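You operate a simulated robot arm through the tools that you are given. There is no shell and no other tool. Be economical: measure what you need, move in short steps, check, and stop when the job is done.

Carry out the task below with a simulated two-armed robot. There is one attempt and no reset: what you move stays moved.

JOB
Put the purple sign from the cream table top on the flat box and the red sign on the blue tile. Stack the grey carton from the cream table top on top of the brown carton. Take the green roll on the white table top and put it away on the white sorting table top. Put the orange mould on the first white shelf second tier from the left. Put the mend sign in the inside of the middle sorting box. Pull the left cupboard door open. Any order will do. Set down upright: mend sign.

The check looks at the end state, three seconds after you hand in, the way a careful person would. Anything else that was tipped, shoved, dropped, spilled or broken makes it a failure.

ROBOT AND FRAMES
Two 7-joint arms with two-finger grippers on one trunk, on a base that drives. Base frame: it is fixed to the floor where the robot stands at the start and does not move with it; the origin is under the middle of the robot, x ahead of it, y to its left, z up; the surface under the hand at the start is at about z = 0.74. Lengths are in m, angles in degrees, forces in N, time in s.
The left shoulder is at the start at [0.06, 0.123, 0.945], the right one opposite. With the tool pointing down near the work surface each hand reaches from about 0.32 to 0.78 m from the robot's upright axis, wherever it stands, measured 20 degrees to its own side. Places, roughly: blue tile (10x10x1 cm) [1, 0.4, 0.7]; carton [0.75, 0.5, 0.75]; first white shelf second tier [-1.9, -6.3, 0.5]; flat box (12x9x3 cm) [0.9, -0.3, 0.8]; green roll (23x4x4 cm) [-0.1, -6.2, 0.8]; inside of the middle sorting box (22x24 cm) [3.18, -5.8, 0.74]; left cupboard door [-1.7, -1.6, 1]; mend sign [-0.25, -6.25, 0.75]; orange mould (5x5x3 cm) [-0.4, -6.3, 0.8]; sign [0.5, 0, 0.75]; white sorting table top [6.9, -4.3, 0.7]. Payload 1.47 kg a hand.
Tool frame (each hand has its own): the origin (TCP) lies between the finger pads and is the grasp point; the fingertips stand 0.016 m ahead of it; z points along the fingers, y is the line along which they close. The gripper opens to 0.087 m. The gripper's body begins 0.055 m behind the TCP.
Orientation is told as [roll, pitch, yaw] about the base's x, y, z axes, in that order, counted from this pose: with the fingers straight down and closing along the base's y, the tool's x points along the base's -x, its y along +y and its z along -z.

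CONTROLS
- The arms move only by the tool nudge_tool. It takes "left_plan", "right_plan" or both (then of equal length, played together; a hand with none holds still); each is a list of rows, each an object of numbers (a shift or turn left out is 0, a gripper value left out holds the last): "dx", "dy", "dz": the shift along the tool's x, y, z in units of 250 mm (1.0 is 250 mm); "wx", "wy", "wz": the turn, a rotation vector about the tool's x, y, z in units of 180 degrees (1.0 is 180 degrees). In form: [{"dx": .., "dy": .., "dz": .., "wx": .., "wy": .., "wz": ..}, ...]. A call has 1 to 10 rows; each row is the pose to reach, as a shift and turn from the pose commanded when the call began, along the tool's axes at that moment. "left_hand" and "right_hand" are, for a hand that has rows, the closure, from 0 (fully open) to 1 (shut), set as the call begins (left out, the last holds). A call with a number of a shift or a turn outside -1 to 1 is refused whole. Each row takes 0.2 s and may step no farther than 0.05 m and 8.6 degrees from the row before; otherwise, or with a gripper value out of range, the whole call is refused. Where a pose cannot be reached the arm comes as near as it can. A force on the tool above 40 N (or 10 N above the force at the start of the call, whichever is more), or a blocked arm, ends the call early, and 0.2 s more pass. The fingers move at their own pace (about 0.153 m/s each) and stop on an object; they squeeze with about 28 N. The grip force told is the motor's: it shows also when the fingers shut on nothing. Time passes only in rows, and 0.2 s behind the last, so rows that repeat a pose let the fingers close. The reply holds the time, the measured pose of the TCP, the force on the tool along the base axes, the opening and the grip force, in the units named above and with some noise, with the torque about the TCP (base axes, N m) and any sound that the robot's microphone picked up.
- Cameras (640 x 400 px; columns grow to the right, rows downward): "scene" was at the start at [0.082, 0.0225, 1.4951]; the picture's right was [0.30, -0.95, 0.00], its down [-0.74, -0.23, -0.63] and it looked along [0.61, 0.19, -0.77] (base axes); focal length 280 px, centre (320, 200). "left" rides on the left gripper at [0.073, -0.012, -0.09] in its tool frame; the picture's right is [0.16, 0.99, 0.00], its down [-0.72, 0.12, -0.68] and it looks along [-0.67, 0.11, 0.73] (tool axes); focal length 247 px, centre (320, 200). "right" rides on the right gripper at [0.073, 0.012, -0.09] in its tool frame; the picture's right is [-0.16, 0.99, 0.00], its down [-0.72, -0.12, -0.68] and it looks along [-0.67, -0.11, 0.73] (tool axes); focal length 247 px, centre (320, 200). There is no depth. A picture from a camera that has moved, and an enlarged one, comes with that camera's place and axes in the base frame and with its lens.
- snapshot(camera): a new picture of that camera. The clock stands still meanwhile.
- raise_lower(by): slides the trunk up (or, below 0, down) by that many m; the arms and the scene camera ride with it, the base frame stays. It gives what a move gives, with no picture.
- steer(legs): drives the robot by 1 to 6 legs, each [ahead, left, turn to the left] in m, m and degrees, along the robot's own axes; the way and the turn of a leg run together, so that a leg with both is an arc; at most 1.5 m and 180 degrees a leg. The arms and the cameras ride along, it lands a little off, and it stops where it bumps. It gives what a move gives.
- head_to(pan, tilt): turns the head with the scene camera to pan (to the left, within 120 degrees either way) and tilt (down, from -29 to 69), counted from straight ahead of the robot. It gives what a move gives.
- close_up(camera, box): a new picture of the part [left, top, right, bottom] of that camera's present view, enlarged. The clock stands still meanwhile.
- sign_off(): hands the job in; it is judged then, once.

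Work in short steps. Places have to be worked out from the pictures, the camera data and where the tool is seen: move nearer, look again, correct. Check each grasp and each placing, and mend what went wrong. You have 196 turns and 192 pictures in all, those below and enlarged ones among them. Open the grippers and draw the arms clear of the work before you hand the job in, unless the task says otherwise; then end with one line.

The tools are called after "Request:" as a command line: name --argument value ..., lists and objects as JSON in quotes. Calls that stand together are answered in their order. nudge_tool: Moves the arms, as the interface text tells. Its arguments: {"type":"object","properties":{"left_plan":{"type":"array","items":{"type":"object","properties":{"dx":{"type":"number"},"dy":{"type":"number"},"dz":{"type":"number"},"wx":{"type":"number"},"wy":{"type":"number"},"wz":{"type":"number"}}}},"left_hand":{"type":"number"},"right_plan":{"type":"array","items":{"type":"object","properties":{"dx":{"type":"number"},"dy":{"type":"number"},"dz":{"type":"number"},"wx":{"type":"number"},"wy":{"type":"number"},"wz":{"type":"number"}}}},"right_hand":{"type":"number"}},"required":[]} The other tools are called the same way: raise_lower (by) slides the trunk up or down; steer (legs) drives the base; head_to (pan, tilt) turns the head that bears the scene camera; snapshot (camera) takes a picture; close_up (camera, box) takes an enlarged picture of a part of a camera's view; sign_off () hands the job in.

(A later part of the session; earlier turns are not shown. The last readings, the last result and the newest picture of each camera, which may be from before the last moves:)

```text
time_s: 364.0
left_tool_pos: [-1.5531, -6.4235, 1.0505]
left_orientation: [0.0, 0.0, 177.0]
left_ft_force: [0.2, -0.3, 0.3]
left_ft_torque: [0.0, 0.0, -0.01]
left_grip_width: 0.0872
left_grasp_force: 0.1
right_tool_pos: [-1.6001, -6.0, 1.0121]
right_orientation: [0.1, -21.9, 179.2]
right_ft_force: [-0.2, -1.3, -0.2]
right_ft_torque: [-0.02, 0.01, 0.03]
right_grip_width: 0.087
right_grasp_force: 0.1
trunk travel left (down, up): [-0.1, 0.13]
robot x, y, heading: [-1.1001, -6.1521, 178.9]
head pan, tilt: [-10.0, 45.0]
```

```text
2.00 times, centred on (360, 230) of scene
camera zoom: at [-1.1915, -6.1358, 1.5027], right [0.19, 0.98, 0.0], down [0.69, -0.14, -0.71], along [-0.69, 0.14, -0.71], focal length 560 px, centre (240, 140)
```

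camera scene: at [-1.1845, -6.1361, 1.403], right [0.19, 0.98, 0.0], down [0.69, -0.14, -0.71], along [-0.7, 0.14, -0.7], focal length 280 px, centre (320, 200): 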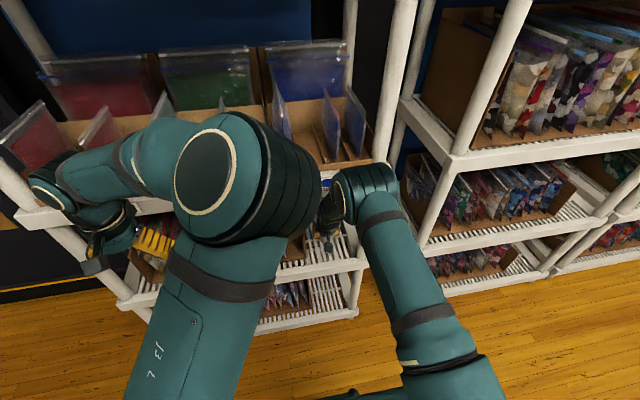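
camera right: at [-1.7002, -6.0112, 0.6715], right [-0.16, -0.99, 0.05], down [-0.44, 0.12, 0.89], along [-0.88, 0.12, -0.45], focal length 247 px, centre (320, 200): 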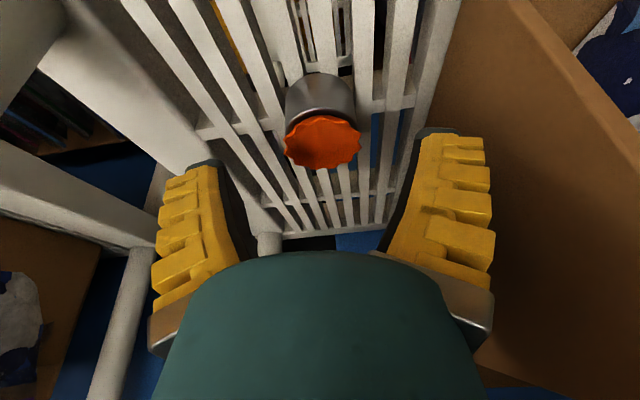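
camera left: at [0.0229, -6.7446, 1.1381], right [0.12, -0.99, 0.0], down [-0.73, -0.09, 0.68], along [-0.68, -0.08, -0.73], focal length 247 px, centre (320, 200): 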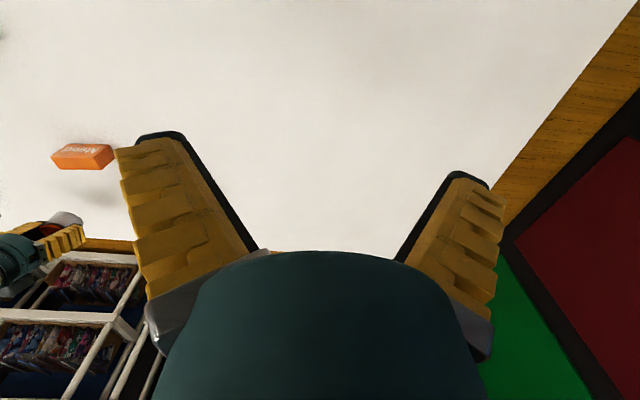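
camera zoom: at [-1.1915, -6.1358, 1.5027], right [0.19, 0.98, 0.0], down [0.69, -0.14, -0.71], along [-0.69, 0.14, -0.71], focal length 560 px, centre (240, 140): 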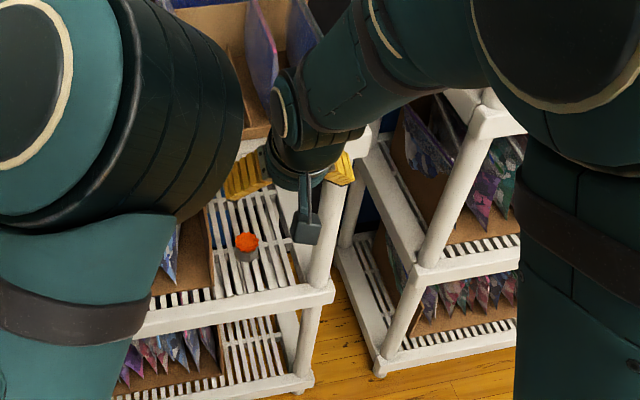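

Mould is upright on tier 2. Now I return to the east side of the white table for Mend and the roll.

Request:
steer --legs '[[0, -0.87, 1.0], [-1.45, 0, 0], [-0.1, 0, 0], [0, 0.85, 0]]'

Request:
nudge_tool --left_plan '[{"wz": 0.0}, {"wz": 0.045}, {"wz": 0.09}, {"wz": 0.135}, {"wz": 0.18}, {"wz": 0.225}, {"wz": 0.27}, {"wz": 0.315}]' --right_plan '[{"wy": 0.04}, {"wy": 0.08}, {"wy": 0.122}, {"wy": 0.122}, {"wy": 0.122}, {"wy": 0.122}, {"wy": 0.122}, {"wy": 0.122}]'

Request:
head_to --pan 0 --tilt 50

Request:
snapshot --camera "scene"

```text
time_s: 387.2
left_tool_pos: [0.0355, -6.4302, 1.0486]
left_orientation: [0.0, -0.1, 178.5]
left_ft_force: [-0.2, 0.2, -1.0]
left_ft_torque: [0.01, -0.02, -0.02]
left_grip_width: 0.0871
left_grasp_force: 0.0
right_tool_pos: [-0.0205, -6.0083, 1.0121]
right_orientation: [0.1, -21.9, -179.4]
right_ft_force: [0.6, 0.3, -0.6]
right_ft_torque: [-0.01, 0.0, 0.01]
right_grip_width: 0.0871
right_grasp_force: 0.1
trunk travel left (down, up): [-0.1, 0.13]
robot x, y, heading: [0.4782, -6.1479, -179.7]
head pan, tilt: [-10.0, 45.0]
```

```text
time_s: 389.0
left_tool_pos: [0.0349, -6.4299, 1.0489]
left_orientation: [0.1, 0.0, 121.6]
left_ft_force: [0.2, 0.2, -0.3]
left_ft_torque: [0.0, 0.0, -0.02]
left_grip_width: 0.0869
left_grasp_force: 0.1
right_tool_pos: [-0.0187, -6.0077, 1.011]
right_orientation: [0.0, 0.1, -179.5]
right_ft_force: [0.2, -0.6, -0.9]
right_ft_torque: [0.03, 0.02, 0.0]
right_grip_width: 0.0871
right_grasp_force: 0.0
trunk travel left (down, up): [-0.1, 0.13]
robot x, y, heading: [0.4851, -6.1453, -179.8]
head pan, tilt: [-10.0, 45.0]
```

```text
time_s: 389.7
left_tool_pos: [0.0357, -6.4295, 1.0493]
left_orientation: [0.1, -0.1, 121.7]
left_ft_force: [0.0, 0.4, 0.1]
left_ft_torque: [-0.02, 0.01, -0.02]
left_grip_width: 0.0867
left_grasp_force: 0.0
right_tool_pos: [-0.0203, -6.0075, 1.0118]
right_orientation: [0.1, 0.0, -179.4]
right_ft_force: [-0.4, -0.7, 0.3]
right_ft_torque: [-0.05, 0.0, 0.02]
right_grip_width: 0.0869
right_grasp_force: 0.0
trunk travel left (down, up): [-0.1, 0.13]
robot x, y, heading: [0.4802, -6.1433, -179.5]
head pan, tilt: [0.0, 50.0]
```

```text
82 pictures are left
camera scene: at [0.3934, -6.1472, 1.496], right [0.0, 1.0, 0.0], down [0.77, 0.0, -0.64], along [-0.64, 0.0, -0.77], focal length 280 px, centre (320, 200)
```

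scene: 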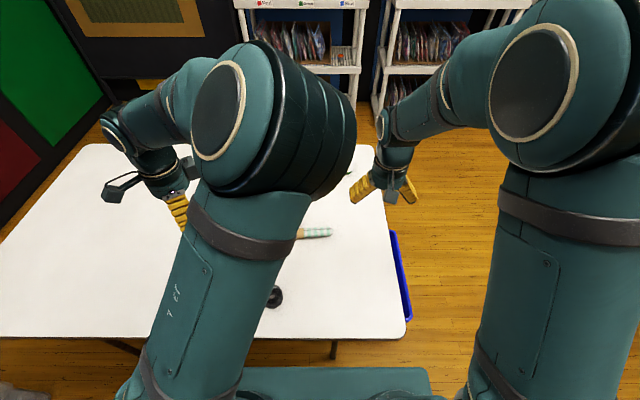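

Shift the base left 0.22 m and ahead 0.05 m, and finish the hand rotations.

Request:
steer --legs '[[0.05, 0.22, -0.4]]'

Request:
nudge_tool --left_plan '[{"wz": 0.045}, {"wz": 0.09}, {"wz": 0.134}, {"wz": 0.134}, {"wz": 0.134}, {"wz": 0.134}, {"wz": 0.134}, {"wz": 0.134}, {"wz": 0.134}, {"wz": 0.134}]' --right_plan '[{"wz": -0.0477}, {"wz": -0.0954}, {"wz": -0.1431}, {"wz": -0.1908}, {"wz": -0.2385}, {"wz": -0.2862}, {"wz": -0.3339}, {"wz": -0.3816}, {"wz": -0.4293}, {"wz": -0.477}]'

Request:
snapshot --camera "left"

Request:
snapshot --camera "right"

```text
time_s: 392.2
left_tool_pos: [-0.0158, -6.6429, 1.0496]
left_orientation: [0.1, 0.0, 121.3]
left_ft_force: [-0.1, 0.2, 0.3]
left_ft_torque: [-0.02, 0.05, 0.04]
left_grip_width: 0.087
left_grasp_force: 0.1
right_tool_pos: [-0.0688, -6.2196, 1.0126]
right_orientation: [0.0, 0.1, -179.7]
right_ft_force: [0.6, 0.9, -0.4]
right_ft_torque: [0.01, 0.01, -0.02]
right_grip_width: 0.0869
right_grasp_force: 0.0
trunk travel left (down, up): [-0.1, 0.13]
robot x, y, heading: [0.4322, -6.361, 179.7]
head pan, tilt: [0.0, 50.0]
```

```text
time_s: 394.4
left_tool_pos: [-0.016, -6.6412, 1.0491]
left_orientation: [0.2, 0.0, 97.2]
left_ft_force: [0.4, -0.2, 0.4]
left_ft_torque: [0.01, -0.06, 0.02]
left_grip_width: 0.087
left_grasp_force: 0.1
right_tool_pos: [-0.0692, -6.2185, 1.0107]
right_orientation: [0.0, -0.1, -93.9]
right_ft_force: [0.1, 0.7, -0.2]
right_ft_torque: [-0.01, 0.01, -0.03]
right_grip_width: 0.087
right_grasp_force: 0.0
trunk travel left (down, up): [-0.1, 0.13]
robot x, y, heading: [0.4328, -6.3616, 179.7]
head pan, tilt: [0.0, 50.0]
```

```text
81 pictures are left
camera left: at [0.0049, -6.7121, 1.1383], right [-0.96, -0.28, 0.0], down [-0.2, 0.7, 0.68], along [-0.19, 0.65, -0.73], focal length 247 px, centre (320, 200)
```

left: 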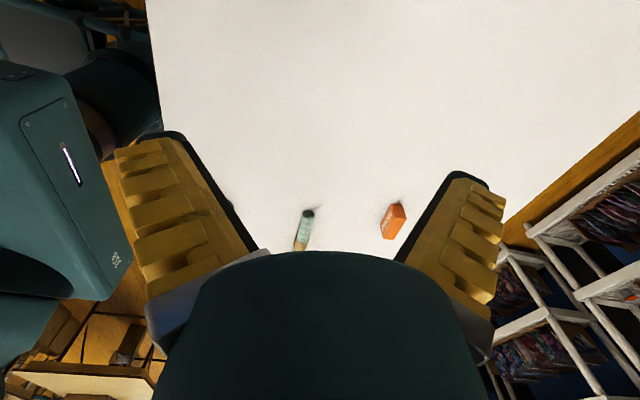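

```text
80 pictures are left
camera right: at [-0.0529, -6.1479, 1.1013], right [0.97, -0.22, 0.0], down [-0.16, -0.71, 0.68], along [-0.15, -0.66, -0.73], focal length 247 px, centre (320, 200)
```

right: 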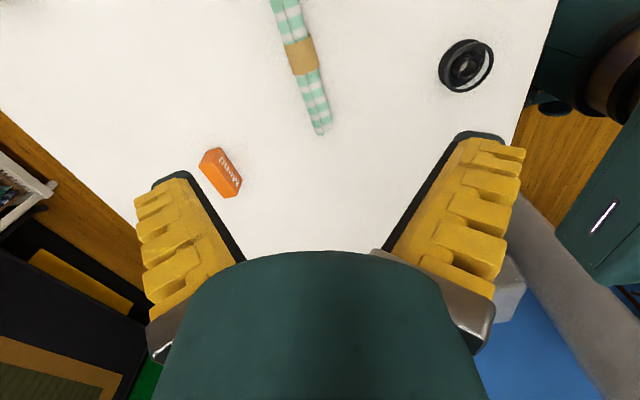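

Roll's band is at [−0.093, −6.215]. Right hand descends over it to z≈0.762 with a small yaw correction, then closes.

Request:
nudge_tool --right_plan '[{"dx": 0.004, "dy": -0.05, "dz": 0.1, "wz": -0.02}, {"dx": 0.004, "dy": -0.093, "dz": 0.27, "wz": -0.039}, {"dx": 0.004, "dy": -0.093, "dz": 0.44, "wz": -0.039}, {"dx": 0.004, "dy": -0.093, "dz": 0.61, "wz": -0.039}, {"dx": 0.004, "dy": -0.093, "dz": 0.78, "wz": -0.039}, {"dx": 0.004, "dy": -0.093, "dz": 0.9, "wz": -0.039}, {"dx": 0.004, "dy": -0.093, "dz": 0.99, "wz": -0.039}]'

Request:
snapshot --camera "right"

```text
time_s: 396.1
left_tool_pos: [-0.0176, -6.642, 1.0491]
left_orientation: [0.1, 0.0, 97.2]
left_ft_force: [0.3, -0.2, -0.1]
left_ft_torque: [0.0, -0.01, 0.03]
left_grip_width: 0.0867
left_grasp_force: 0.1
right_tool_pos: [-0.0921, -6.2166, 0.7638]
right_orientation: [0.0, -0.1, -87.1]
right_ft_force: [0.7, -0.9, 0.6]
right_ft_torque: [0.04, 0.01, -0.01]
right_grip_width: 0.0872
right_grasp_force: 0.0
trunk travel left (down, up): [-0.1, 0.13]
robot x, y, heading: [0.4314, -6.364, 179.7]
head pan, tilt: [0.0, 50.0]
```

```text
79 pictures are left
camera right: at [-0.085, -6.1433, 0.8534], right [0.99, -0.11, 0.0], down [-0.08, -0.73, 0.68], along [-0.07, -0.68, -0.73], focal length 247 px, centre (320, 200)
```

right: 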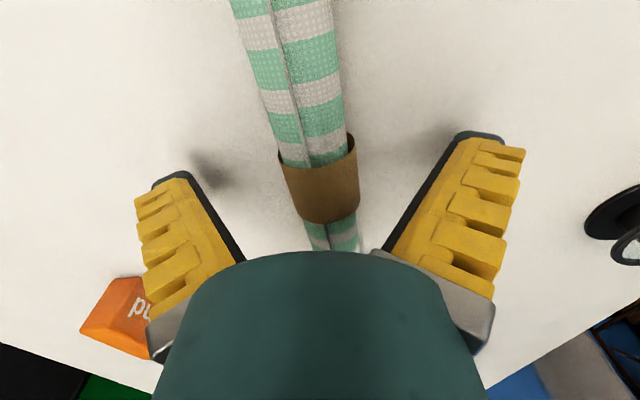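

Roll between the fingers at the band. Close and lift.

Request:
nudge_tool --right_plan '[{"dz": 0}, {"dz": 0}, {"dz": 0}, {"dz": 0}]' --right_hand 1

Request:
nudge_tool --right_plan '[{"dz": -0.05}, {"dz": -0.15}, {"dz": -0.3}, {"dz": -0.47}, {"dz": -0.64}, {"dz": -0.8}, {"dz": -0.97}]'

Request:
snapshot --camera "right"

```text
time_s: 397.1
left_tool_pos: [-0.0157, -6.6412, 1.0483]
left_orientation: [0.2, -0.1, 97.3]
left_ft_force: [-0.4, -0.5, 0.5]
left_ft_torque: [0.02, 0.0, -0.01]
left_grip_width: 0.0868
left_grasp_force: 0.0
right_tool_pos: [-0.0923, -6.2156, 0.7652]
right_orientation: [0.0, -0.1, -87.0]
right_ft_force: [0.5, 1.0, 8.7]
right_ft_torque: [0.03, 0.01, 0.27]
right_grip_width: 0.0278
right_grasp_force: 28.3
trunk travel left (down, up): [-0.1, 0.13]
robot x, y, heading: [0.432, -6.3636, 179.9]
head pan, tilt: [0.0, 50.0]
```

```text
time_s: 398.6
left_tool_pos: [-0.0161, -6.6422, 1.0506]
left_orientation: [0.1, 0.0, 97.1]
left_ft_force: [0.5, 1.0, -0.1]
left_ft_torque: [0.0, -0.01, 0.01]
left_grip_width: 0.087
left_grasp_force: 0.1
right_tool_pos: [-0.0908, -6.2184, 1.0051]
right_orientation: [0.0, -0.2, -87.0]
right_ft_force: [-0.1, -0.9, 0.2]
right_ft_torque: [0.04, 0.0, -0.03]
right_grip_width: 0.0237
right_grasp_force: 28.5
trunk travel left (down, up): [-0.1, 0.13]
robot x, y, heading: [0.4358, -6.3629, 179.9]
head pan, tilt: [0.0, 50.0]
```

```text
78 pictures are left
camera right: at [-0.0838, -6.145, 1.0956], right [0.99, -0.11, 0.0], down [-0.08, -0.73, 0.68], along [-0.07, -0.68, -0.73], focal length 247 px, centre (320, 200)
```

right: 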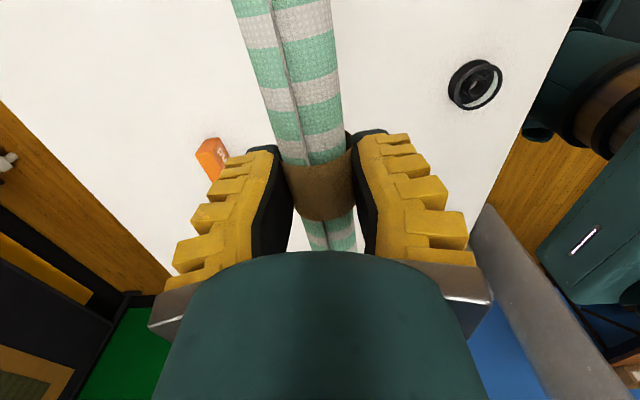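

Roll is held. I move it aside to the right, and bring the left hand over Mend (~[−0.278, −6.362]).

Request:
nudge_tool --left_plan '[{"dx": 0}, {"dx": 0}, {"dx": -0.1, "dy": 0.07, "dz": 0.03}, {"dx": -0.2, "dy": 0.14, "dz": 0.06}, {"dx": -0.3, "dy": 0.21, "dz": 0.09}, {"dx": -0.41, "dy": 0.29, "dz": 0.12}, {"dx": -0.52, "dy": 0.37, "dz": 0.16}, {"dx": -0.62, "dy": 0.45, "dz": 0.2}]' --right_plan '[{"dx": 0.12, "dy": 0.03, "dz": -0.05}, {"dx": 0.24, "dy": 0.06, "dz": -0.1}, {"dx": 0.36, "dy": 0.1, "dz": -0.15}, {"dx": 0.48, "dy": 0.14, "dz": -0.2}, {"dx": 0.6, "dy": 0.18, "dz": -0.2}, {"dx": 0.7, "dy": 0.22, "dz": -0.2}, {"dx": 0.79, "dy": 0.24, "dz": -0.2}, {"dx": 0.79, "dy": 0.24, "dz": -0.2}]'

Request:
nudge_tool --left_plan '[{"dx": -0.1, "dy": 0.07, "dz": 0.03}, {"dx": -0.2, "dy": 0.14, "dz": 0.06}, {"dx": -0.3, "dy": 0.21, "dz": 0.09}, {"dx": -0.41, "dy": 0.29, "dz": 0.12}, {"dx": -0.52, "dy": 0.37, "dz": 0.16}, {"dx": -0.62, "dy": 0.45, "dz": 0.2}]'

Request:
snapshot --camera "left"

```text
time_s: 400.4
left_tool_pos: [-0.1493, -6.5018, 0.9985]
left_orientation: [0.0, -0.1, 97.3]
left_ft_force: [0.8, -0.4, 0.9]
left_ft_torque: [0.01, 0.0, 0.02]
left_grip_width: 0.0872
left_grasp_force: 0.0
right_tool_pos: [-0.0425, -6.0158, 1.0567]
right_orientation: [-0.1, -0.1, -87.0]
right_ft_force: [0.1, 0.2, -0.2]
right_ft_torque: [-0.03, 0.0, 0.01]
right_grip_width: 0.0235
right_grasp_force: 27.8
trunk travel left (down, up): [-0.1, 0.13]
robot x, y, heading: [0.4308, -6.3603, 179.8]
head pan, tilt: [0.0, 50.0]
```

```text
time_s: 401.9
left_tool_pos: [-0.2786, -6.3609, 0.9497]
left_orientation: [0.0, 0.0, 97.2]
left_ft_force: [0.2, -0.1, 0.2]
left_ft_torque: [0.0, -0.05, -0.01]
left_grip_width: 0.0871
left_grasp_force: 0.2
right_tool_pos: [-0.0425, -6.0156, 1.0573]
right_orientation: [0.1, -0.2, -87.0]
right_ft_force: [0.8, -0.5, -0.4]
right_ft_torque: [-0.01, -0.01, 0.0]
right_grip_width: 0.0235
right_grasp_force: 27.8
trunk travel left (down, up): [-0.1, 0.13]
robot x, y, heading: [0.4321, -6.3609, 179.8]
head pan, tilt: [0.0, 50.0]
```

```text
77 pictures are left
camera left: at [-0.2573, -6.4327, 1.0387], right [-0.96, -0.28, 0.0], down [-0.21, 0.7, 0.68], along [-0.19, 0.65, -0.73], focal length 247 px, centre (320, 200)
```

left: 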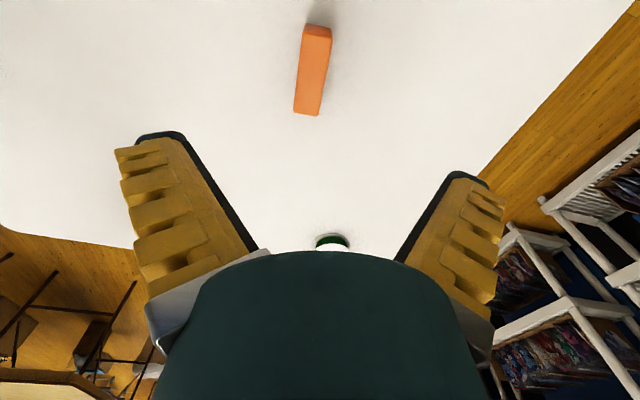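

Centred within a cm. Correct +8 mm in x, descend to z≈0.762, and check.

Request:
nudge_tool --left_plan '[{"dy": -0.032, "dz": 0.13}, {"dy": -0.032, "dz": 0.28}, {"dy": -0.032, "dz": 0.43}, {"dy": -0.032, "dz": 0.58}, {"dy": -0.032, "dz": 0.68}, {"dy": -0.032, "dz": 0.75}]'

Request:
nudge_tool --left_plan '[{"dz": 0}, {"dz": 0}, {"dz": 0}, {"dz": 0}]' --left_hand 1

Request:
nudge_tool --left_plan '[{"dz": -0.05}, {"dz": -0.15}, {"dz": -0.3}, {"dz": -0.47}, {"dz": -0.64}, {"dz": -0.8}, {"dz": -0.97}]'

Request:
snapshot --camera "left"

```text
time_s: 403.2
left_tool_pos: [-0.2713, -6.3617, 0.7615]
left_orientation: [0.1, 0.0, 97.2]
left_ft_force: [0.0, 0.2, 0.1]
left_ft_torque: [0.02, 0.03, -0.01]
left_grip_width: 0.087
left_grasp_force: 0.1
right_tool_pos: [-0.0417, -6.0164, 1.0576]
right_orientation: [0.2, 0.0, -87.0]
right_ft_force: [-1.0, -0.7, -0.4]
right_ft_torque: [0.0, -0.01, -0.01]
right_grip_width: 0.0236
right_grasp_force: 27.9
trunk travel left (down, up): [-0.1, 0.13]
robot x, y, heading: [0.4311, -6.3644, 179.7]
head pan, tilt: [0.0, 50.0]
```

```text
time_s: 404.2
left_tool_pos: [-0.2729, -6.3611, 0.7639]
left_orientation: [0.2, -0.1, 97.2]
left_ft_force: [-2.3, -0.4, 8.8]
left_ft_torque: [0.02, 0.05, -0.07]
left_grip_width: 0.0206
left_grasp_force: 28.3
right_tool_pos: [-0.0419, -6.0169, 1.0582]
right_orientation: [-0.1, -0.2, -87.0]
right_ft_force: [-0.4, 0.0, -0.6]
right_ft_torque: [-0.03, -0.03, -0.02]
right_grip_width: 0.0239
right_grasp_force: 28.1
trunk travel left (down, up): [-0.1, 0.13]
robot x, y, heading: [0.4302, -6.3608, 179.8]
head pan, tilt: [0.0, 50.0]
```

```text
time_s: 405.9
left_tool_pos: [-0.2694, -6.361, 1.0031]
left_orientation: [0.2, 0.0, 97.2]
left_ft_force: [0.1, -0.3, -0.9]
left_ft_torque: [0.0, 0.04, 0.03]
left_grip_width: 0.018
left_grasp_force: 28.1
right_tool_pos: [-0.0405, -6.0158, 1.0578]
right_orientation: [0.1, -0.1, -87.0]
right_ft_force: [0.0, 0.0, 0.0]
right_ft_torque: [-0.02, 0.0, 0.03]
right_grip_width: 0.0237
right_grasp_force: 27.5
trunk travel left (down, up): [-0.1, 0.13]
robot x, y, heading: [0.4254, -6.364, 179.8]
head pan, tilt: [0.0, 50.0]
```

```text
76 pictures are left
camera left: at [-0.2474, -6.4311, 1.0922], right [-0.96, -0.28, 0.0], down [-0.2, 0.7, 0.68], along [-0.19, 0.65, -0.73], focal length 247 px, centre (320, 200)
```

left: 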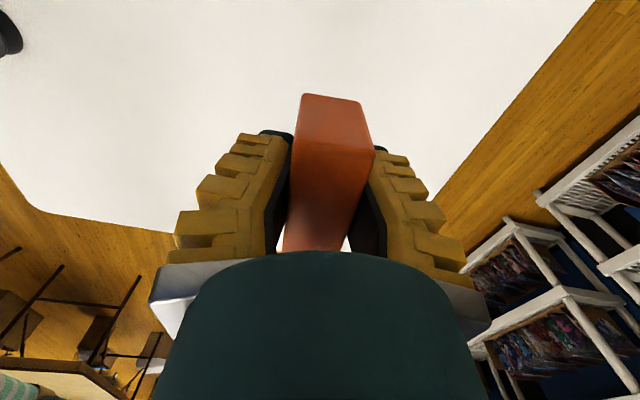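

Both items held. I bring both hands closer in for travel, then drive backward east through the corridor.

Request:
nudge_tool --left_plan '[{"dx": 0.12, "dy": -0.1, "dz": -0.1}, {"dx": 0.24, "dy": -0.2, "dz": -0.2}, {"dx": 0.37, "dy": -0.3, "dz": -0.2}, {"dx": 0.49, "dy": -0.4, "dz": -0.2}, {"dx": 0.61, "dy": -0.5, "dz": -0.2}, {"dx": 0.73, "dy": -0.6, "dz": -0.2}, {"dx": 0.854, "dy": -0.7, "dz": -0.2}]' --right_plan '[{"dx": 0}, {"dx": 0}, {"dx": -0.1}, {"dx": -0.2}, {"dx": -0.3}, {"dx": -0.4}, {"dx": -0.5}]'

Request:
steer --legs '[[-0.9, 0.42, 0.2], [-1.45, 0.03, 0], [-1.35, 0.0, 0]]'

```text
time_s: 407.4
left_tool_pos: [-0.0666, -6.5526, 1.0564]
left_orientation: [0.1, 0.1, 97.1]
left_ft_force: [0.3, 0.5, -0.4]
left_ft_torque: [0.0, 0.03, 0.0]
left_grip_width: 0.0181
left_grasp_force: 28.0
right_tool_pos: [-0.0346, -6.1416, 1.0558]
right_orientation: [0.0, -0.1, -87.0]
right_ft_force: [-1.0, -0.9, -0.3]
right_ft_torque: [0.05, 0.02, 0.0]
right_grip_width: 0.0238
right_grasp_force: 28.7
trunk travel left (down, up): [-0.1, 0.13]
robot x, y, heading: [0.4349, -6.3625, 179.9]
head pan, tilt: [0.0, 50.0]
```

```text
time_s: 425.7
left_tool_pos: [3.6215, -6.9684, 1.0559]
left_orientation: [0.1, 0.0, 97.6]
left_ft_force: [-0.3, 0.2, -0.7]
left_ft_torque: [0.0, -0.02, -0.03]
left_grip_width: 0.0178
left_grasp_force: 28.4
right_tool_pos: [3.6522, -6.5568, 1.0563]
right_orientation: [0.0, -0.1, -86.4]
right_ft_force: [0.4, 0.9, -0.6]
right_ft_torque: [-0.02, 0.02, 0.06]
right_grip_width: 0.0235
right_grasp_force: 28.2
trunk travel left (down, up): [-0.1, 0.13]
robot x, y, heading: [4.1206, -6.7761, -179.7]
head pan, tilt: [0.0, 50.0]
```

At x 4.12. Sidestep to face the sorting boxes from the east, and look.

Request:
steer --legs '[[0, -0.92, 0]]'

Request:
head_to --pan 0 --tilt 40

Request:
snapshot --camera "scene"

```text
time_s: 434.0
left_tool_pos: [3.6147, -6.0684, 1.0571]
left_orientation: [0.0, 0.0, 98.7]
left_ft_force: [-0.2, 0.2, -0.3]
left_ft_torque: [0.04, -0.04, 0.01]
left_grip_width: 0.0182
left_grasp_force: 27.8
right_tool_pos: [3.6369, -5.6574, 1.0569]
right_orientation: [0.0, -0.1, -85.7]
right_ft_force: [0.2, 0.9, -0.3]
right_ft_torque: [0.03, 0.02, 0.02]
right_grip_width: 0.0236
right_grasp_force: 27.8
trunk travel left (down, up): [-0.1, 0.13]
robot x, y, heading: [4.1089, -5.8651, -178.7]
head pan, tilt: [0.0, 50.0]
```

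```text
time_s: 434.7
left_tool_pos: [3.6146, -6.068, 1.0561]
left_orientation: [0.1, 0.0, 98.6]
left_ft_force: [0.2, -0.6, -0.7]
left_ft_torque: [-0.01, 0.0, 0.03]
left_grip_width: 0.0178
left_grasp_force: 28.6
right_tool_pos: [3.6368, -5.6571, 1.0557]
right_orientation: [0.1, -0.1, -85.6]
right_ft_force: [0.4, 0.6, -0.3]
right_ft_torque: [-0.01, 0.01, 0.0]
right_grip_width: 0.0236
right_grasp_force: 28.2
trunk travel left (down, up): [-0.1, 0.13]
robot x, y, heading: [4.1076, -5.8683, -179.0]
head pan, tilt: [0.0, 40.0]
```

```text
75 pictures are left
camera scene: at [4.013, -5.8695, 1.5101], right [-0.02, 1.0, 0.0], down [0.64, 0.01, -0.77], along [-0.77, -0.02, -0.64], focal length 280 px, centre (320, 200)
```

scene: 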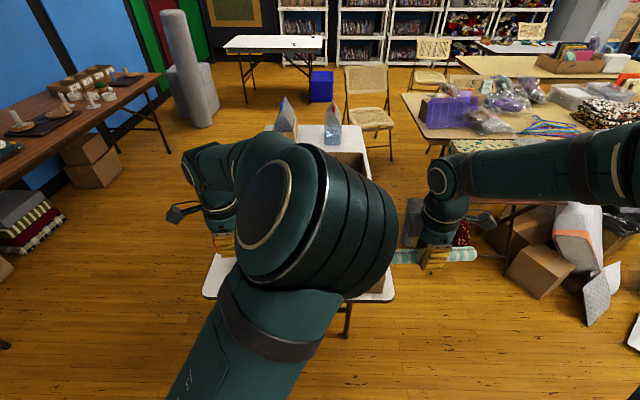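

The elbow blocks the head view; use the left hand camera, which looks toward the boxes.

Request:
snapshot --camera "left"

Request:
snapshot --camera "right"

```text
74 pictures are left
camera left: at [3.6369, -6.1383, 1.1448], right [-0.95, -0.3, 0.0], down [-0.22, 0.7, 0.68], along [-0.21, 0.65, -0.73], focal length 247 px, centre (320, 200)
```

left: 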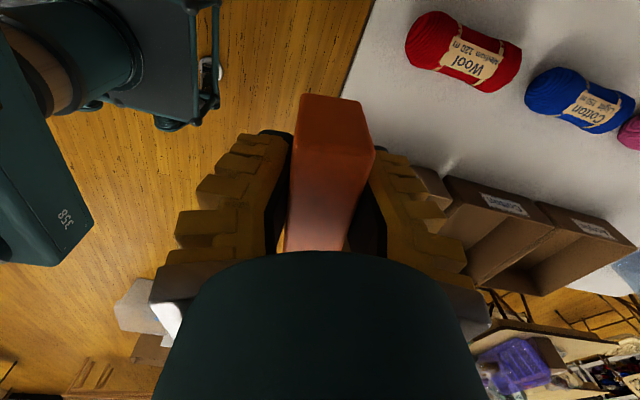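

```text
73 pictures are left
camera right: at [3.6419, -5.5848, 1.1457], right [1.0, -0.08, 0.0], down [-0.06, -0.73, 0.68], along [-0.05, -0.68, -0.73], focal length 247 px, centre (320, 200)
```

right: 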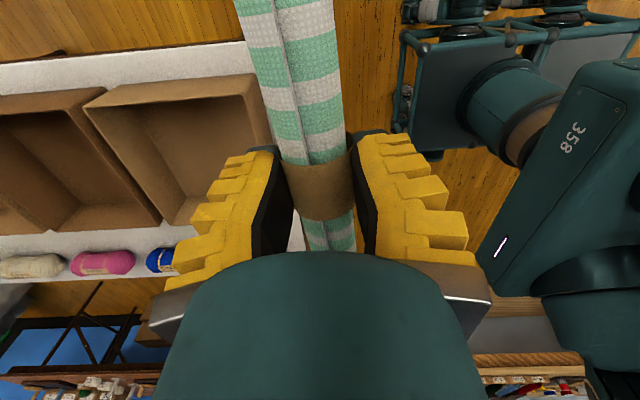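

Middle box centre ≈ [3.175, −5.80], rim ≈0.84–0.86. Drive ahead 0.25 m, move the roll aside to the right, and bring Mend over.

Request:
steer --legs '[[0.25, 0, -1.0]]'

Request:
nudge_tool --left_plan '[{"dx": 0, "dy": 0.0}, {"dx": 0, "dy": 0.06}, {"dx": -0.08, "dy": 0.12}, {"dx": -0.18, "dy": 0.2}, {"dx": -0.28, "dy": 0.28}, {"dx": -0.38, "dy": 0.36}, {"dx": -0.48, "dy": 0.44}, {"dx": -0.58, "dy": 0.5}, {"dx": -0.68, "dy": 0.56}, {"dx": -0.8, "dy": 0.58}]' --right_plan '[{"dx": 0.12, "dz": -0.05}, {"dx": 0.24, "dz": -0.1}, {"dx": 0.36, "dz": -0.15}, {"dx": 0.48, "dz": -0.2}, {"dx": 0.6, "dz": -0.2}, {"dx": 0.72, "dz": -0.2}, {"dx": 0.8, "dz": -0.2}, {"dx": 0.8, "dz": -0.2}, {"dx": 0.8, "dz": -0.2}, {"dx": 0.8, "dz": -0.2}]'

Request:
snapshot --camera "left"

Request:
snapshot --camera "scene"

```text
time_s: 436.5
left_tool_pos: [3.3626, -6.0646, 1.0553]
left_orientation: [0.0, 0.0, 97.7]
left_ft_force: [-0.6, 0.1, -0.3]
left_ft_torque: [0.03, -0.01, 0.02]
left_grip_width: 0.0184
left_grasp_force: 28.1
right_tool_pos: [3.3913, -5.6544, 1.0561]
right_orientation: [0.1, -0.1, -86.4]
right_ft_force: [-0.3, -0.1, -0.9]
right_ft_torque: [0.0, -0.02, 0.0]
right_grip_width: 0.0235
right_grasp_force: 27.8
trunk travel left (down, up): [-0.1, 0.13]
robot x, y, heading: [3.8618, -5.8711, -179.3]
head pan, tilt: [0.0, 40.0]
```

```text
time_s: 438.7
left_tool_pos: [3.1908, -5.8837, 1.056]
left_orientation: [0.1, 0.0, 97.6]
left_ft_force: [0.1, -0.1, -0.4]
left_ft_torque: [0.01, -0.05, -0.04]
left_grip_width: 0.0179
left_grasp_force: 28.0
right_tool_pos: [3.3791, -5.4538, 1.107]
right_orientation: [0.1, -0.1, -86.4]
right_ft_force: [0.1, 1.1, -0.3]
right_ft_torque: [-0.04, 0.0, 0.0]
right_grip_width: 0.0236
right_grasp_force: 27.7
trunk travel left (down, up): [-0.1, 0.13]
robot x, y, heading: [3.8636, -5.8683, -179.5]
head pan, tilt: [0.0, 40.0]
```

```text
72 pictures are left
camera left: at [3.2135, -5.9543, 1.1446], right [-0.96, -0.29, 0.0], down [-0.21, 0.7, 0.68], along [-0.2, 0.65, -0.73], focal length 247 px, centre (320, 200)
```

left: 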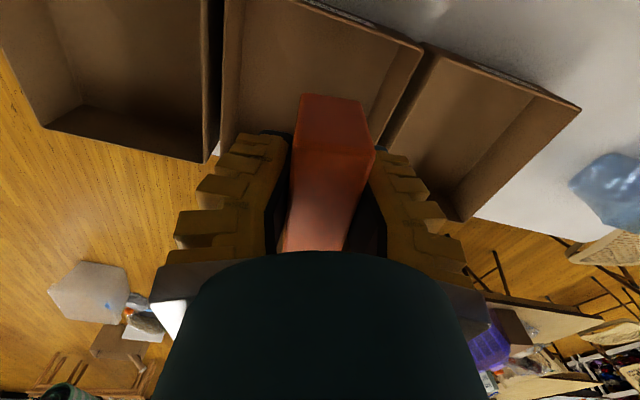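

```text
71 pictures are left
camera scene: at [3.7652, -5.8708, 1.5101], right [-0.01, 1.0, 0.0], down [0.64, 0.0, -0.77], along [-0.77, -0.01, -0.64], focal length 280 px, centre (320, 200)
```

scene: 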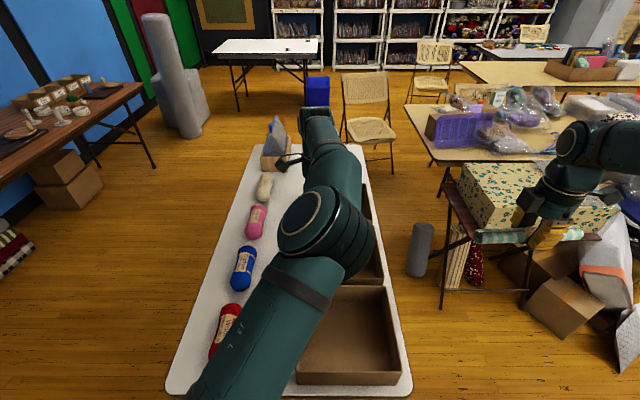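

The middle box opening spans x≈3.09–3.30, y≈−5.93…−5.71. I shift Mend to its centre and lower to z≈0.93 to check.

Request:
nudge_tool --left_plan '[{"dx": -0.12, "dy": -0.016}, {"dx": -0.24, "dy": -0.03}, {"dx": -0.353, "dy": -0.045}, {"dx": -0.353, "dy": -0.045, "dz": 0.17}, {"dx": -0.353, "dy": -0.045, "dz": 0.34}, {"dx": -0.353, "dy": -0.045, "dz": 0.5}]'

Request:
snapshot --camera "left"

Request:
head_to --pan -5 --tilt 55

Request:
snapshot --camera "scene"

```text
time_s: 440.1
left_tool_pos: [3.192, -5.7988, 0.93]
left_orientation: [0.1, 0.1, 97.7]
left_ft_force: [-0.6, -0.6, -1.0]
left_ft_torque: [0.01, 0.03, 0.03]
left_grip_width: 0.0181
left_grasp_force: 28.3
right_tool_pos: [3.3771, -5.4552, 1.107]
right_orientation: [0.2, -0.1, -86.4]
right_ft_force: [-0.8, 0.2, -0.5]
right_ft_torque: [-0.01, -0.01, -0.02]
right_grip_width: 0.0236
right_grasp_force: 27.4
trunk travel left (down, up): [-0.1, 0.13]
robot x, y, heading: [3.8624, -5.8665, -179.6]
head pan, tilt: [0.0, 40.0]
```

```text
70 pictures are left
camera left: at [3.2141, -5.8679, 1.0188], right [-0.96, -0.29, 0.0], down [-0.21, 0.7, 0.68], along [-0.2, 0.65, -0.73], focal length 247 px, centre (320, 200)
```

left: 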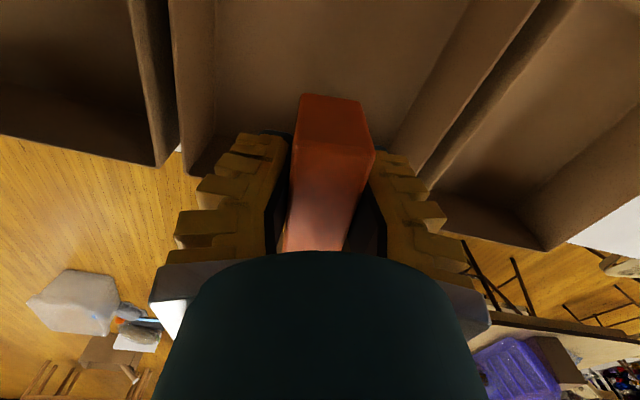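

```text
time_s: 440.9
left_tool_pos: [3.1922, -5.7979, 0.9314]
left_orientation: [0.1, 0.0, 97.7]
left_ft_force: [0.1, -0.1, -1.1]
left_ft_torque: [-0.02, -0.03, -0.03]
left_grip_width: 0.0175
left_grasp_force: 27.4
right_tool_pos: [3.3796, -5.4552, 1.1078]
right_orientation: [0.1, 0.0, -86.4]
right_ft_force: [-0.3, -0.1, -0.5]
right_ft_torque: [0.04, 0.0, 0.0]
right_grip_width: 0.0238
right_grasp_force: 27.8
trunk travel left (down, up): [-0.1, 0.13]
robot x, y, heading: [3.86, -5.8737, -179.3]
head pan, tilt: [-5.0, 55.0]
```

```text
69 pictures are left
camera scene: at [3.7783, -5.8651, 1.4895], right [0.08, 1.0, 0.0], down [0.82, -0.07, -0.57], along [-0.57, 0.05, -0.82], focal length 280 px, centre (320, 200)
```

scene: 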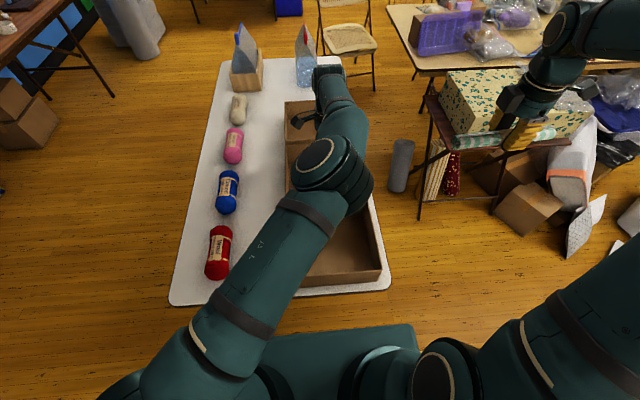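

Well placed in the middle compartment. Descend to z≈0.785, then slowly to contact.

Request:
nudge_tool --left_plan '[{"dz": 0.15, "dy": 0.02}, {"dz": 0.3, "dy": 0.03}, {"dz": 0.45, "dy": 0.03}, {"dz": 0.55, "dy": 0.03}, {"dz": 0.585, "dy": 0.03}]'

Request:
nudge_tool --left_plan '[{"dz": 0.015}, {"dz": 0.03}, {"dz": 0.045}, {"dz": 0.06}]'

Request:
snapshot --camera "left"

```text
time_s: 442.1
left_tool_pos: [3.1851, -5.7987, 0.7846]
left_orientation: [0.1, 0.0, 97.7]
left_ft_force: [0.0, 0.1, -0.5]
left_ft_torque: [0.03, -0.01, -0.01]
left_grip_width: 0.0176
left_grasp_force: 27.9
right_tool_pos: [3.3788, -5.4548, 1.1069]
right_orientation: [0.1, -0.1, -86.5]
right_ft_force: [0.1, 0.1, 0.5]
right_ft_torque: [0.03, -0.04, 0.05]
right_grip_width: 0.0235
right_grasp_force: 27.8
trunk travel left (down, up): [-0.1, 0.13]
robot x, y, heading: [3.8605, -5.87, -179.6]
head pan, tilt: [-5.0, 55.0]
```

```text
time_s: 443.1
left_tool_pos: [3.1836, -5.7985, 0.7701]
left_orientation: [0.1, -0.1, 97.7]
left_ft_force: [-0.5, 0.1, 0.4]
left_ft_torque: [-0.02, 0.02, 0.0]
left_grip_width: 0.0184
left_grasp_force: 28.4
right_tool_pos: [3.3784, -5.4554, 1.1061]
right_orientation: [0.2, -0.1, -86.4]
right_ft_force: [-0.4, 0.8, -0.5]
right_ft_torque: [0.0, -0.02, 0.01]
right_grip_width: 0.0235
right_grasp_force: 28.2
trunk travel left (down, up): [-0.1, 0.13]
robot x, y, heading: [3.8623, -5.8709, -179.7]
head pan, tilt: [-5.0, 55.0]
```

```text
68 pictures are left
camera left: at [3.2064, -5.8684, 0.859], right [-0.96, -0.29, 0.0], down [-0.21, 0.7, 0.68], along [-0.2, 0.65, -0.73], focal length 247 px, centre (320, 200)
```

left: 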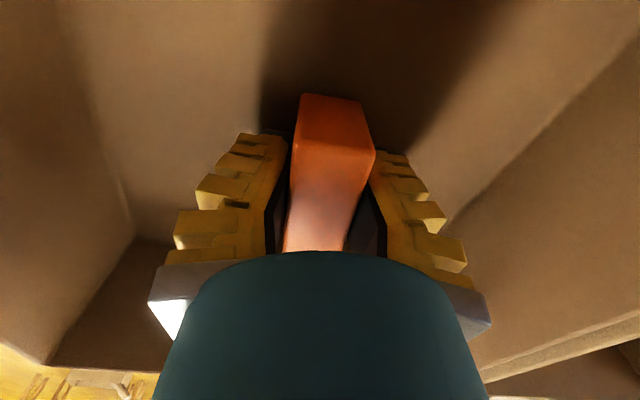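

Almost on the floor of the box (width just changed slightly). Two more small steps until contact.

Request:
nudge_tool --left_plan '[{"dz": 0.008}, {"dz": 0.016}, {"dz": 0.024}]'

```text
time_s: 443.9
left_tool_pos: [3.1838, -5.7968, 0.7654]
left_orientation: [0.3, -0.1, 97.7]
left_ft_force: [0.6, -1.9, 12.7]
left_ft_torque: [0.02, -0.01, -0.03]
left_grip_width: 0.0225
left_grasp_force: 27.7
right_tool_pos: [3.3794, -5.4547, 1.1074]
right_orientation: [-0.1, -0.1, -86.4]
right_ft_force: [0.0, -0.5, -0.5]
right_ft_torque: [-0.02, -0.02, 0.0]
right_grip_width: 0.0238
right_grasp_force: 27.8
trunk travel left (down, up): [-0.1, 0.13]
robot x, y, heading: [3.8599, -5.869, -179.7]
head pan, tilt: [-5.0, 55.0]
```

Contact. Open to ~6.5 cm, rise straight up out of the box, and check.

Request:
nudge_tool --left_plan '[{"dz": -0.008}, {"dz": -0.008}, {"dz": -0.008}, {"dz": -0.1}, {"dz": -0.25}, {"dz": -0.4}, {"dz": -0.58}, {"dz": -0.75}, {"dz": -0.92}]' --left_hand 0.25

Request:
snapshot --camera "left"

```text
time_s: 445.9
left_tool_pos: [3.1848, -5.797, 0.9936]
left_orientation: [0.1, -0.1, 97.8]
left_ft_force: [0.6, -0.3, -0.6]
left_ft_torque: [-0.01, 0.0, -0.05]
left_grip_width: 0.0693
left_grasp_force: 2.7
right_tool_pos: [3.3796, -5.4545, 1.1073]
right_orientation: [0.0, -0.2, -86.4]
right_ft_force: [-0.2, 0.8, -0.6]
right_ft_torque: [0.0, -0.01, -0.01]
right_grip_width: 0.0235
right_grasp_force: 27.9
trunk travel left (down, up): [-0.1, 0.13]
robot x, y, heading: [3.8608, -5.8691, -179.4]
head pan, tilt: [-5.0, 55.0]
```

```text
67 pictures are left
camera left: at [3.2072, -5.8679, 1.083], right [-0.96, -0.29, 0.0], down [-0.21, 0.7, 0.68], along [-0.2, 0.65, -0.73], focal length 247 px, centre (320, 200)
```

left: 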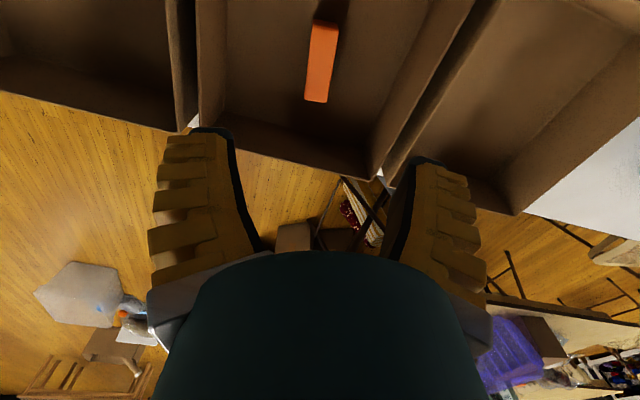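

Mend stands in the middle box. Retract the left hand, back away, turn around and go toward the sorting table.

Request:
nudge_tool --left_plan '[{"dz": -0.12}, {"dx": 0.12, "dy": -0.09, "dz": -0.24}, {"dx": 0.24, "dy": -0.19, "dz": -0.24}, {"dx": 0.37, "dy": -0.29, "dz": -0.24}, {"dx": 0.5, "dy": -0.39, "dz": -0.24}, {"dx": 0.63, "dy": -0.49, "dz": -0.24}, {"dx": 0.76, "dy": -0.59, "dz": -0.24}, {"dx": 0.88, "dy": -0.68, "dz": -0.24}]' --left_hand 0

Request:
steer --legs '[[-0.6, 0, 0], [0, 0, 90], [0, 0, 89.5], [1.2, 0.0, 0], [0, 1.4, 0]]'

Request:
head_to --pan 0 --tilt 40

Request:
snapshot --camera "scene"

```text
time_s: 447.7
left_tool_pos: [3.3849, -5.994, 1.0555]
left_orientation: [0.0, -0.1, 97.7]
left_ft_force: [0.0, 0.5, 0.0]
left_ft_torque: [0.01, 0.07, -0.01]
left_grip_width: 0.0867
left_grasp_force: 0.1
right_tool_pos: [3.3792, -5.4554, 1.1075]
right_orientation: [0.0, 0.0, -86.5]
right_ft_force: [-0.3, 0.1, -1.1]
right_ft_torque: [-0.01, 0.01, 0.0]
right_grip_width: 0.0232
right_grasp_force: 28.2
trunk travel left (down, up): [-0.1, 0.13]
robot x, y, heading: [3.8607, -5.8679, -179.6]
head pan, tilt: [-5.0, 55.0]
```

```text
time_s: 476.6
left_tool_pos: [6.1548, -4.3609, 1.0541]
left_orientation: [0.2, 0.1, -83.6]
left_ft_force: [-0.2, -0.1, 0.0]
left_ft_torque: [0.02, 0.0, -0.05]
left_grip_width: 0.087
left_grasp_force: 0.0
right_tool_pos: [6.1488, -4.8988, 1.1071]
right_orientation: [0.0, -0.2, 92.4]
right_ft_force: [-0.9, -0.4, -0.5]
right_ft_torque: [0.0, -0.01, 0.0]
right_grip_width: 0.0232
right_grasp_force: 28.2
trunk travel left (down, up): [-0.1, 0.13]
robot x, y, heading: [5.6764, -4.4711, -0.7]
head pan, tilt: [-5.0, 55.0]
```

```text
time_s: 477.3
left_tool_pos: [6.1555, -4.3612, 1.0549]
left_orientation: [0.0, 0.0, -83.5]
left_ft_force: [-0.6, -0.6, 0.8]
left_ft_torque: [-0.01, -0.02, -0.02]
left_grip_width: 0.0869
left_grasp_force: 0.1
right_tool_pos: [6.1497, -4.8985, 1.107]
right_orientation: [0.0, -0.1, 92.4]
right_ft_force: [0.2, -0.2, -1.1]
right_ft_torque: [0.0, 0.01, -0.01]
right_grip_width: 0.0232
right_grasp_force: 28.3
trunk travel left (down, up): [-0.1, 0.13]
robot x, y, heading: [5.6775, -4.476, -1.3]
head pan, tilt: [0.0, 40.0]
```

```text
66 pictures are left
camera scene: at [5.7703, -4.4749, 1.5101], right [-0.02, -1.0, 0.0], down [-0.64, 0.01, -0.77], along [0.77, -0.01, -0.64], focal length 280 px, centre (320, 200)
```

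scene: 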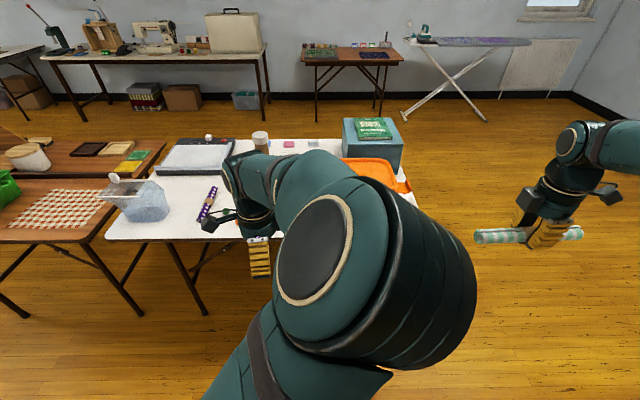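

The left arm blocks the view; move that hand further left and sidestep the base left 0.2 m.

Request:
nudge_tool --left_plan '[{"dx": 0.12, "dy": -0.02, "dz": -0.05}, {"dx": 0.25, "dy": -0.05, "dz": -0.1}, {"dx": 0.38, "dy": -0.08, "dz": -0.15}, {"dx": 0.5, "dy": -0.12, "dz": -0.2}, {"dx": 0.63, "dy": -0.16, "dz": -0.2}, {"dx": 0.76, "dy": -0.2, "dz": -0.2}, {"dx": 0.88, "dy": -0.25, "dz": -0.2}, {"dx": 0.99, "dy": -0.29, "dz": -0.2}]'

Request:
steer --legs '[[0.0, 0.12, 1.0]]'

Request:
snapshot --camera "scene"

Request:
snapshot --camera "right"

```text
time_s: 479.1
left_tool_pos: [6.0546, -4.1228, 1.1047]
left_orientation: [0.1, 0.1, -83.5]
left_ft_force: [-0.4, -0.3, -0.2]
left_ft_torque: [-0.01, -0.02, 0.0]
left_grip_width: 0.087
left_grasp_force: 0.0
right_tool_pos: [6.1493, -4.8981, 1.1074]
right_orientation: [0.1, -0.1, 92.4]
right_ft_force: [-0.8, 0.3, 0.2]
right_ft_torque: [-0.02, 0.01, -0.01]
right_grip_width: 0.0235
right_grasp_force: 27.8
trunk travel left (down, up): [-0.1, 0.13]
robot x, y, heading: [5.6768, -4.4757, -0.9]
head pan, tilt: [0.0, 40.0]
```

```text
time_s: 480.8
left_tool_pos: [6.0512, -3.9977, 1.1053]
left_orientation: [0.1, -0.1, -82.7]
left_ft_force: [0.0, 0.1, 0.0]
left_ft_torque: [-0.02, -0.01, -0.01]
left_grip_width: 0.087
left_grasp_force: 0.0
right_tool_pos: [6.1592, -4.7716, 1.108]
right_orientation: [0.2, -0.1, 93.4]
right_ft_force: [0.1, 0.4, 0.0]
right_ft_torque: [0.0, 0.02, -0.01]
right_grip_width: 0.0235
right_grasp_force: 28.0
trunk travel left (down, up): [-0.1, 0.13]
robot x, y, heading: [5.6768, -4.3527, -0.0]
head pan, tilt: [0.0, 40.0]
```

```text
65 pictures are left
camera scene: at [5.7711, -4.3524, 1.5101], right [0.0, -1.0, 0.0], down [-0.64, 0.0, -0.77], along [0.77, 0.0, -0.64], focal length 280 px, centre (320, 200)
```

scene: 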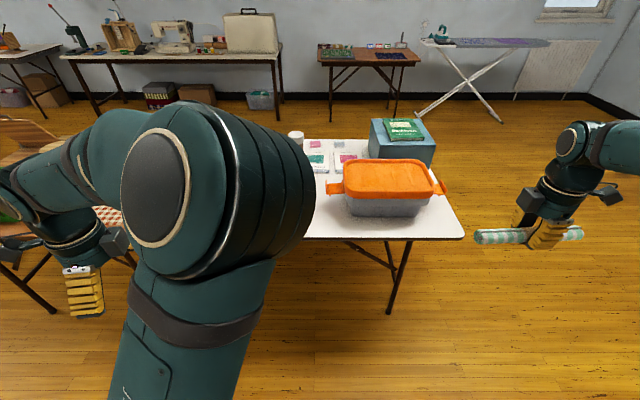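

```text
64 pictures are left
camera right: at [6.1496, -4.8451, 1.1972], right [-0.99, 0.1, 0.0], down [0.07, 0.73, 0.68], along [0.07, 0.68, -0.73], focal length 247 px, centre (320, 200)
```

right: 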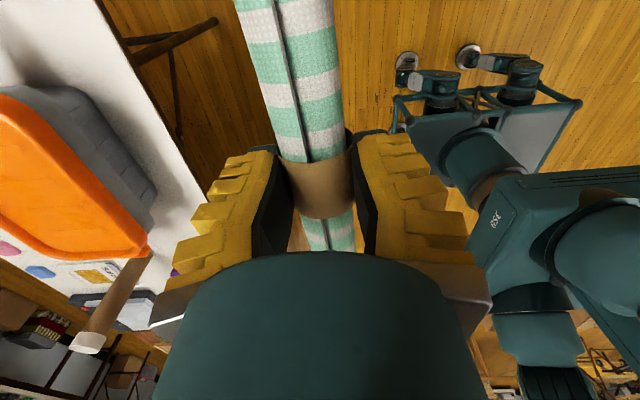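

There is an ~11 cm strip in front of the orange bin; maybe freer space lies to its left. I drive ahead 0.25 m and look with the left camera.

Request:
steer --legs '[[0.25, 0, 0]]'

Request:
snapshot --camera "left"

Request:
head_to --pan -20 --tilt 50

Request:
snapshot --camera "scene"

```text
time_s: 482.6
left_tool_pos: [6.2983, -3.9977, 1.1042]
left_orientation: [0.0, 0.0, -82.5]
left_ft_force: [0.5, -0.3, 0.1]
left_ft_torque: [-0.01, 0.04, 0.01]
left_grip_width: 0.0869
left_grasp_force: 0.1
right_tool_pos: [6.4043, -4.7709, 1.107]
right_orientation: [0.2, -0.1, 93.3]
right_ft_force: [0.3, 0.0, -0.9]
right_ft_torque: [0.01, 0.0, 0.02]
right_grip_width: 0.0236
right_grasp_force: 27.5
trunk travel left (down, up): [-0.1, 0.13]
robot x, y, heading: [5.9251, -4.3502, 0.4]
head pan, tilt: [0.0, 40.0]
```

```text
63 pictures are left
camera left: at [6.2782, -3.9262, 1.194], right [0.96, 0.28, 0.0], down [0.21, -0.7, 0.68], along [0.19, -0.65, -0.73], focal length 247 px, centre (320, 200)
```

left: 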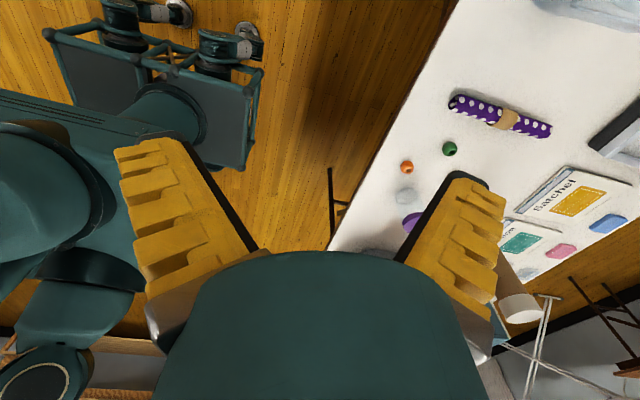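

```text
time_s: 483.5
left_tool_pos: [6.2959, -3.9975, 1.1054]
left_orientation: [0.1, 0.0, -82.7]
left_ft_force: [0.9, 0.1, 0.2]
left_ft_torque: [-0.02, 0.0, 0.01]
left_grip_width: 0.0871
left_grasp_force: 0.1
right_tool_pos: [6.404, -4.7711, 1.107]
right_orientation: [0.1, 0.0, 93.3]
right_ft_force: [-0.8, 0.0, -0.3]
right_ft_torque: [-0.02, -0.01, -0.01]
right_grip_width: 0.0234
right_grasp_force: 28.0
trunk travel left (down, up): [-0.1, 0.13]
robot x, y, heading: [5.9254, -4.3511, 0.0]
head pan, tilt: [-20.0, 50.0]
```

```text
62 pictures are left
camera scene: at [6.0049, -4.3791, 1.496], right [-0.34, -0.94, 0.0], down [-0.72, 0.26, -0.64], along [0.6, -0.22, -0.77], focal length 280 px, centre (320, 200)
```

scene: 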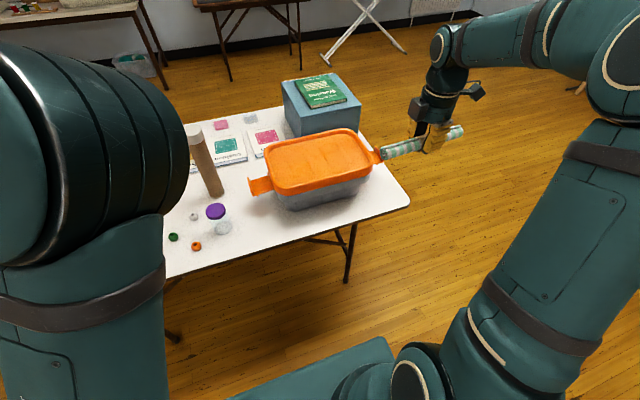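

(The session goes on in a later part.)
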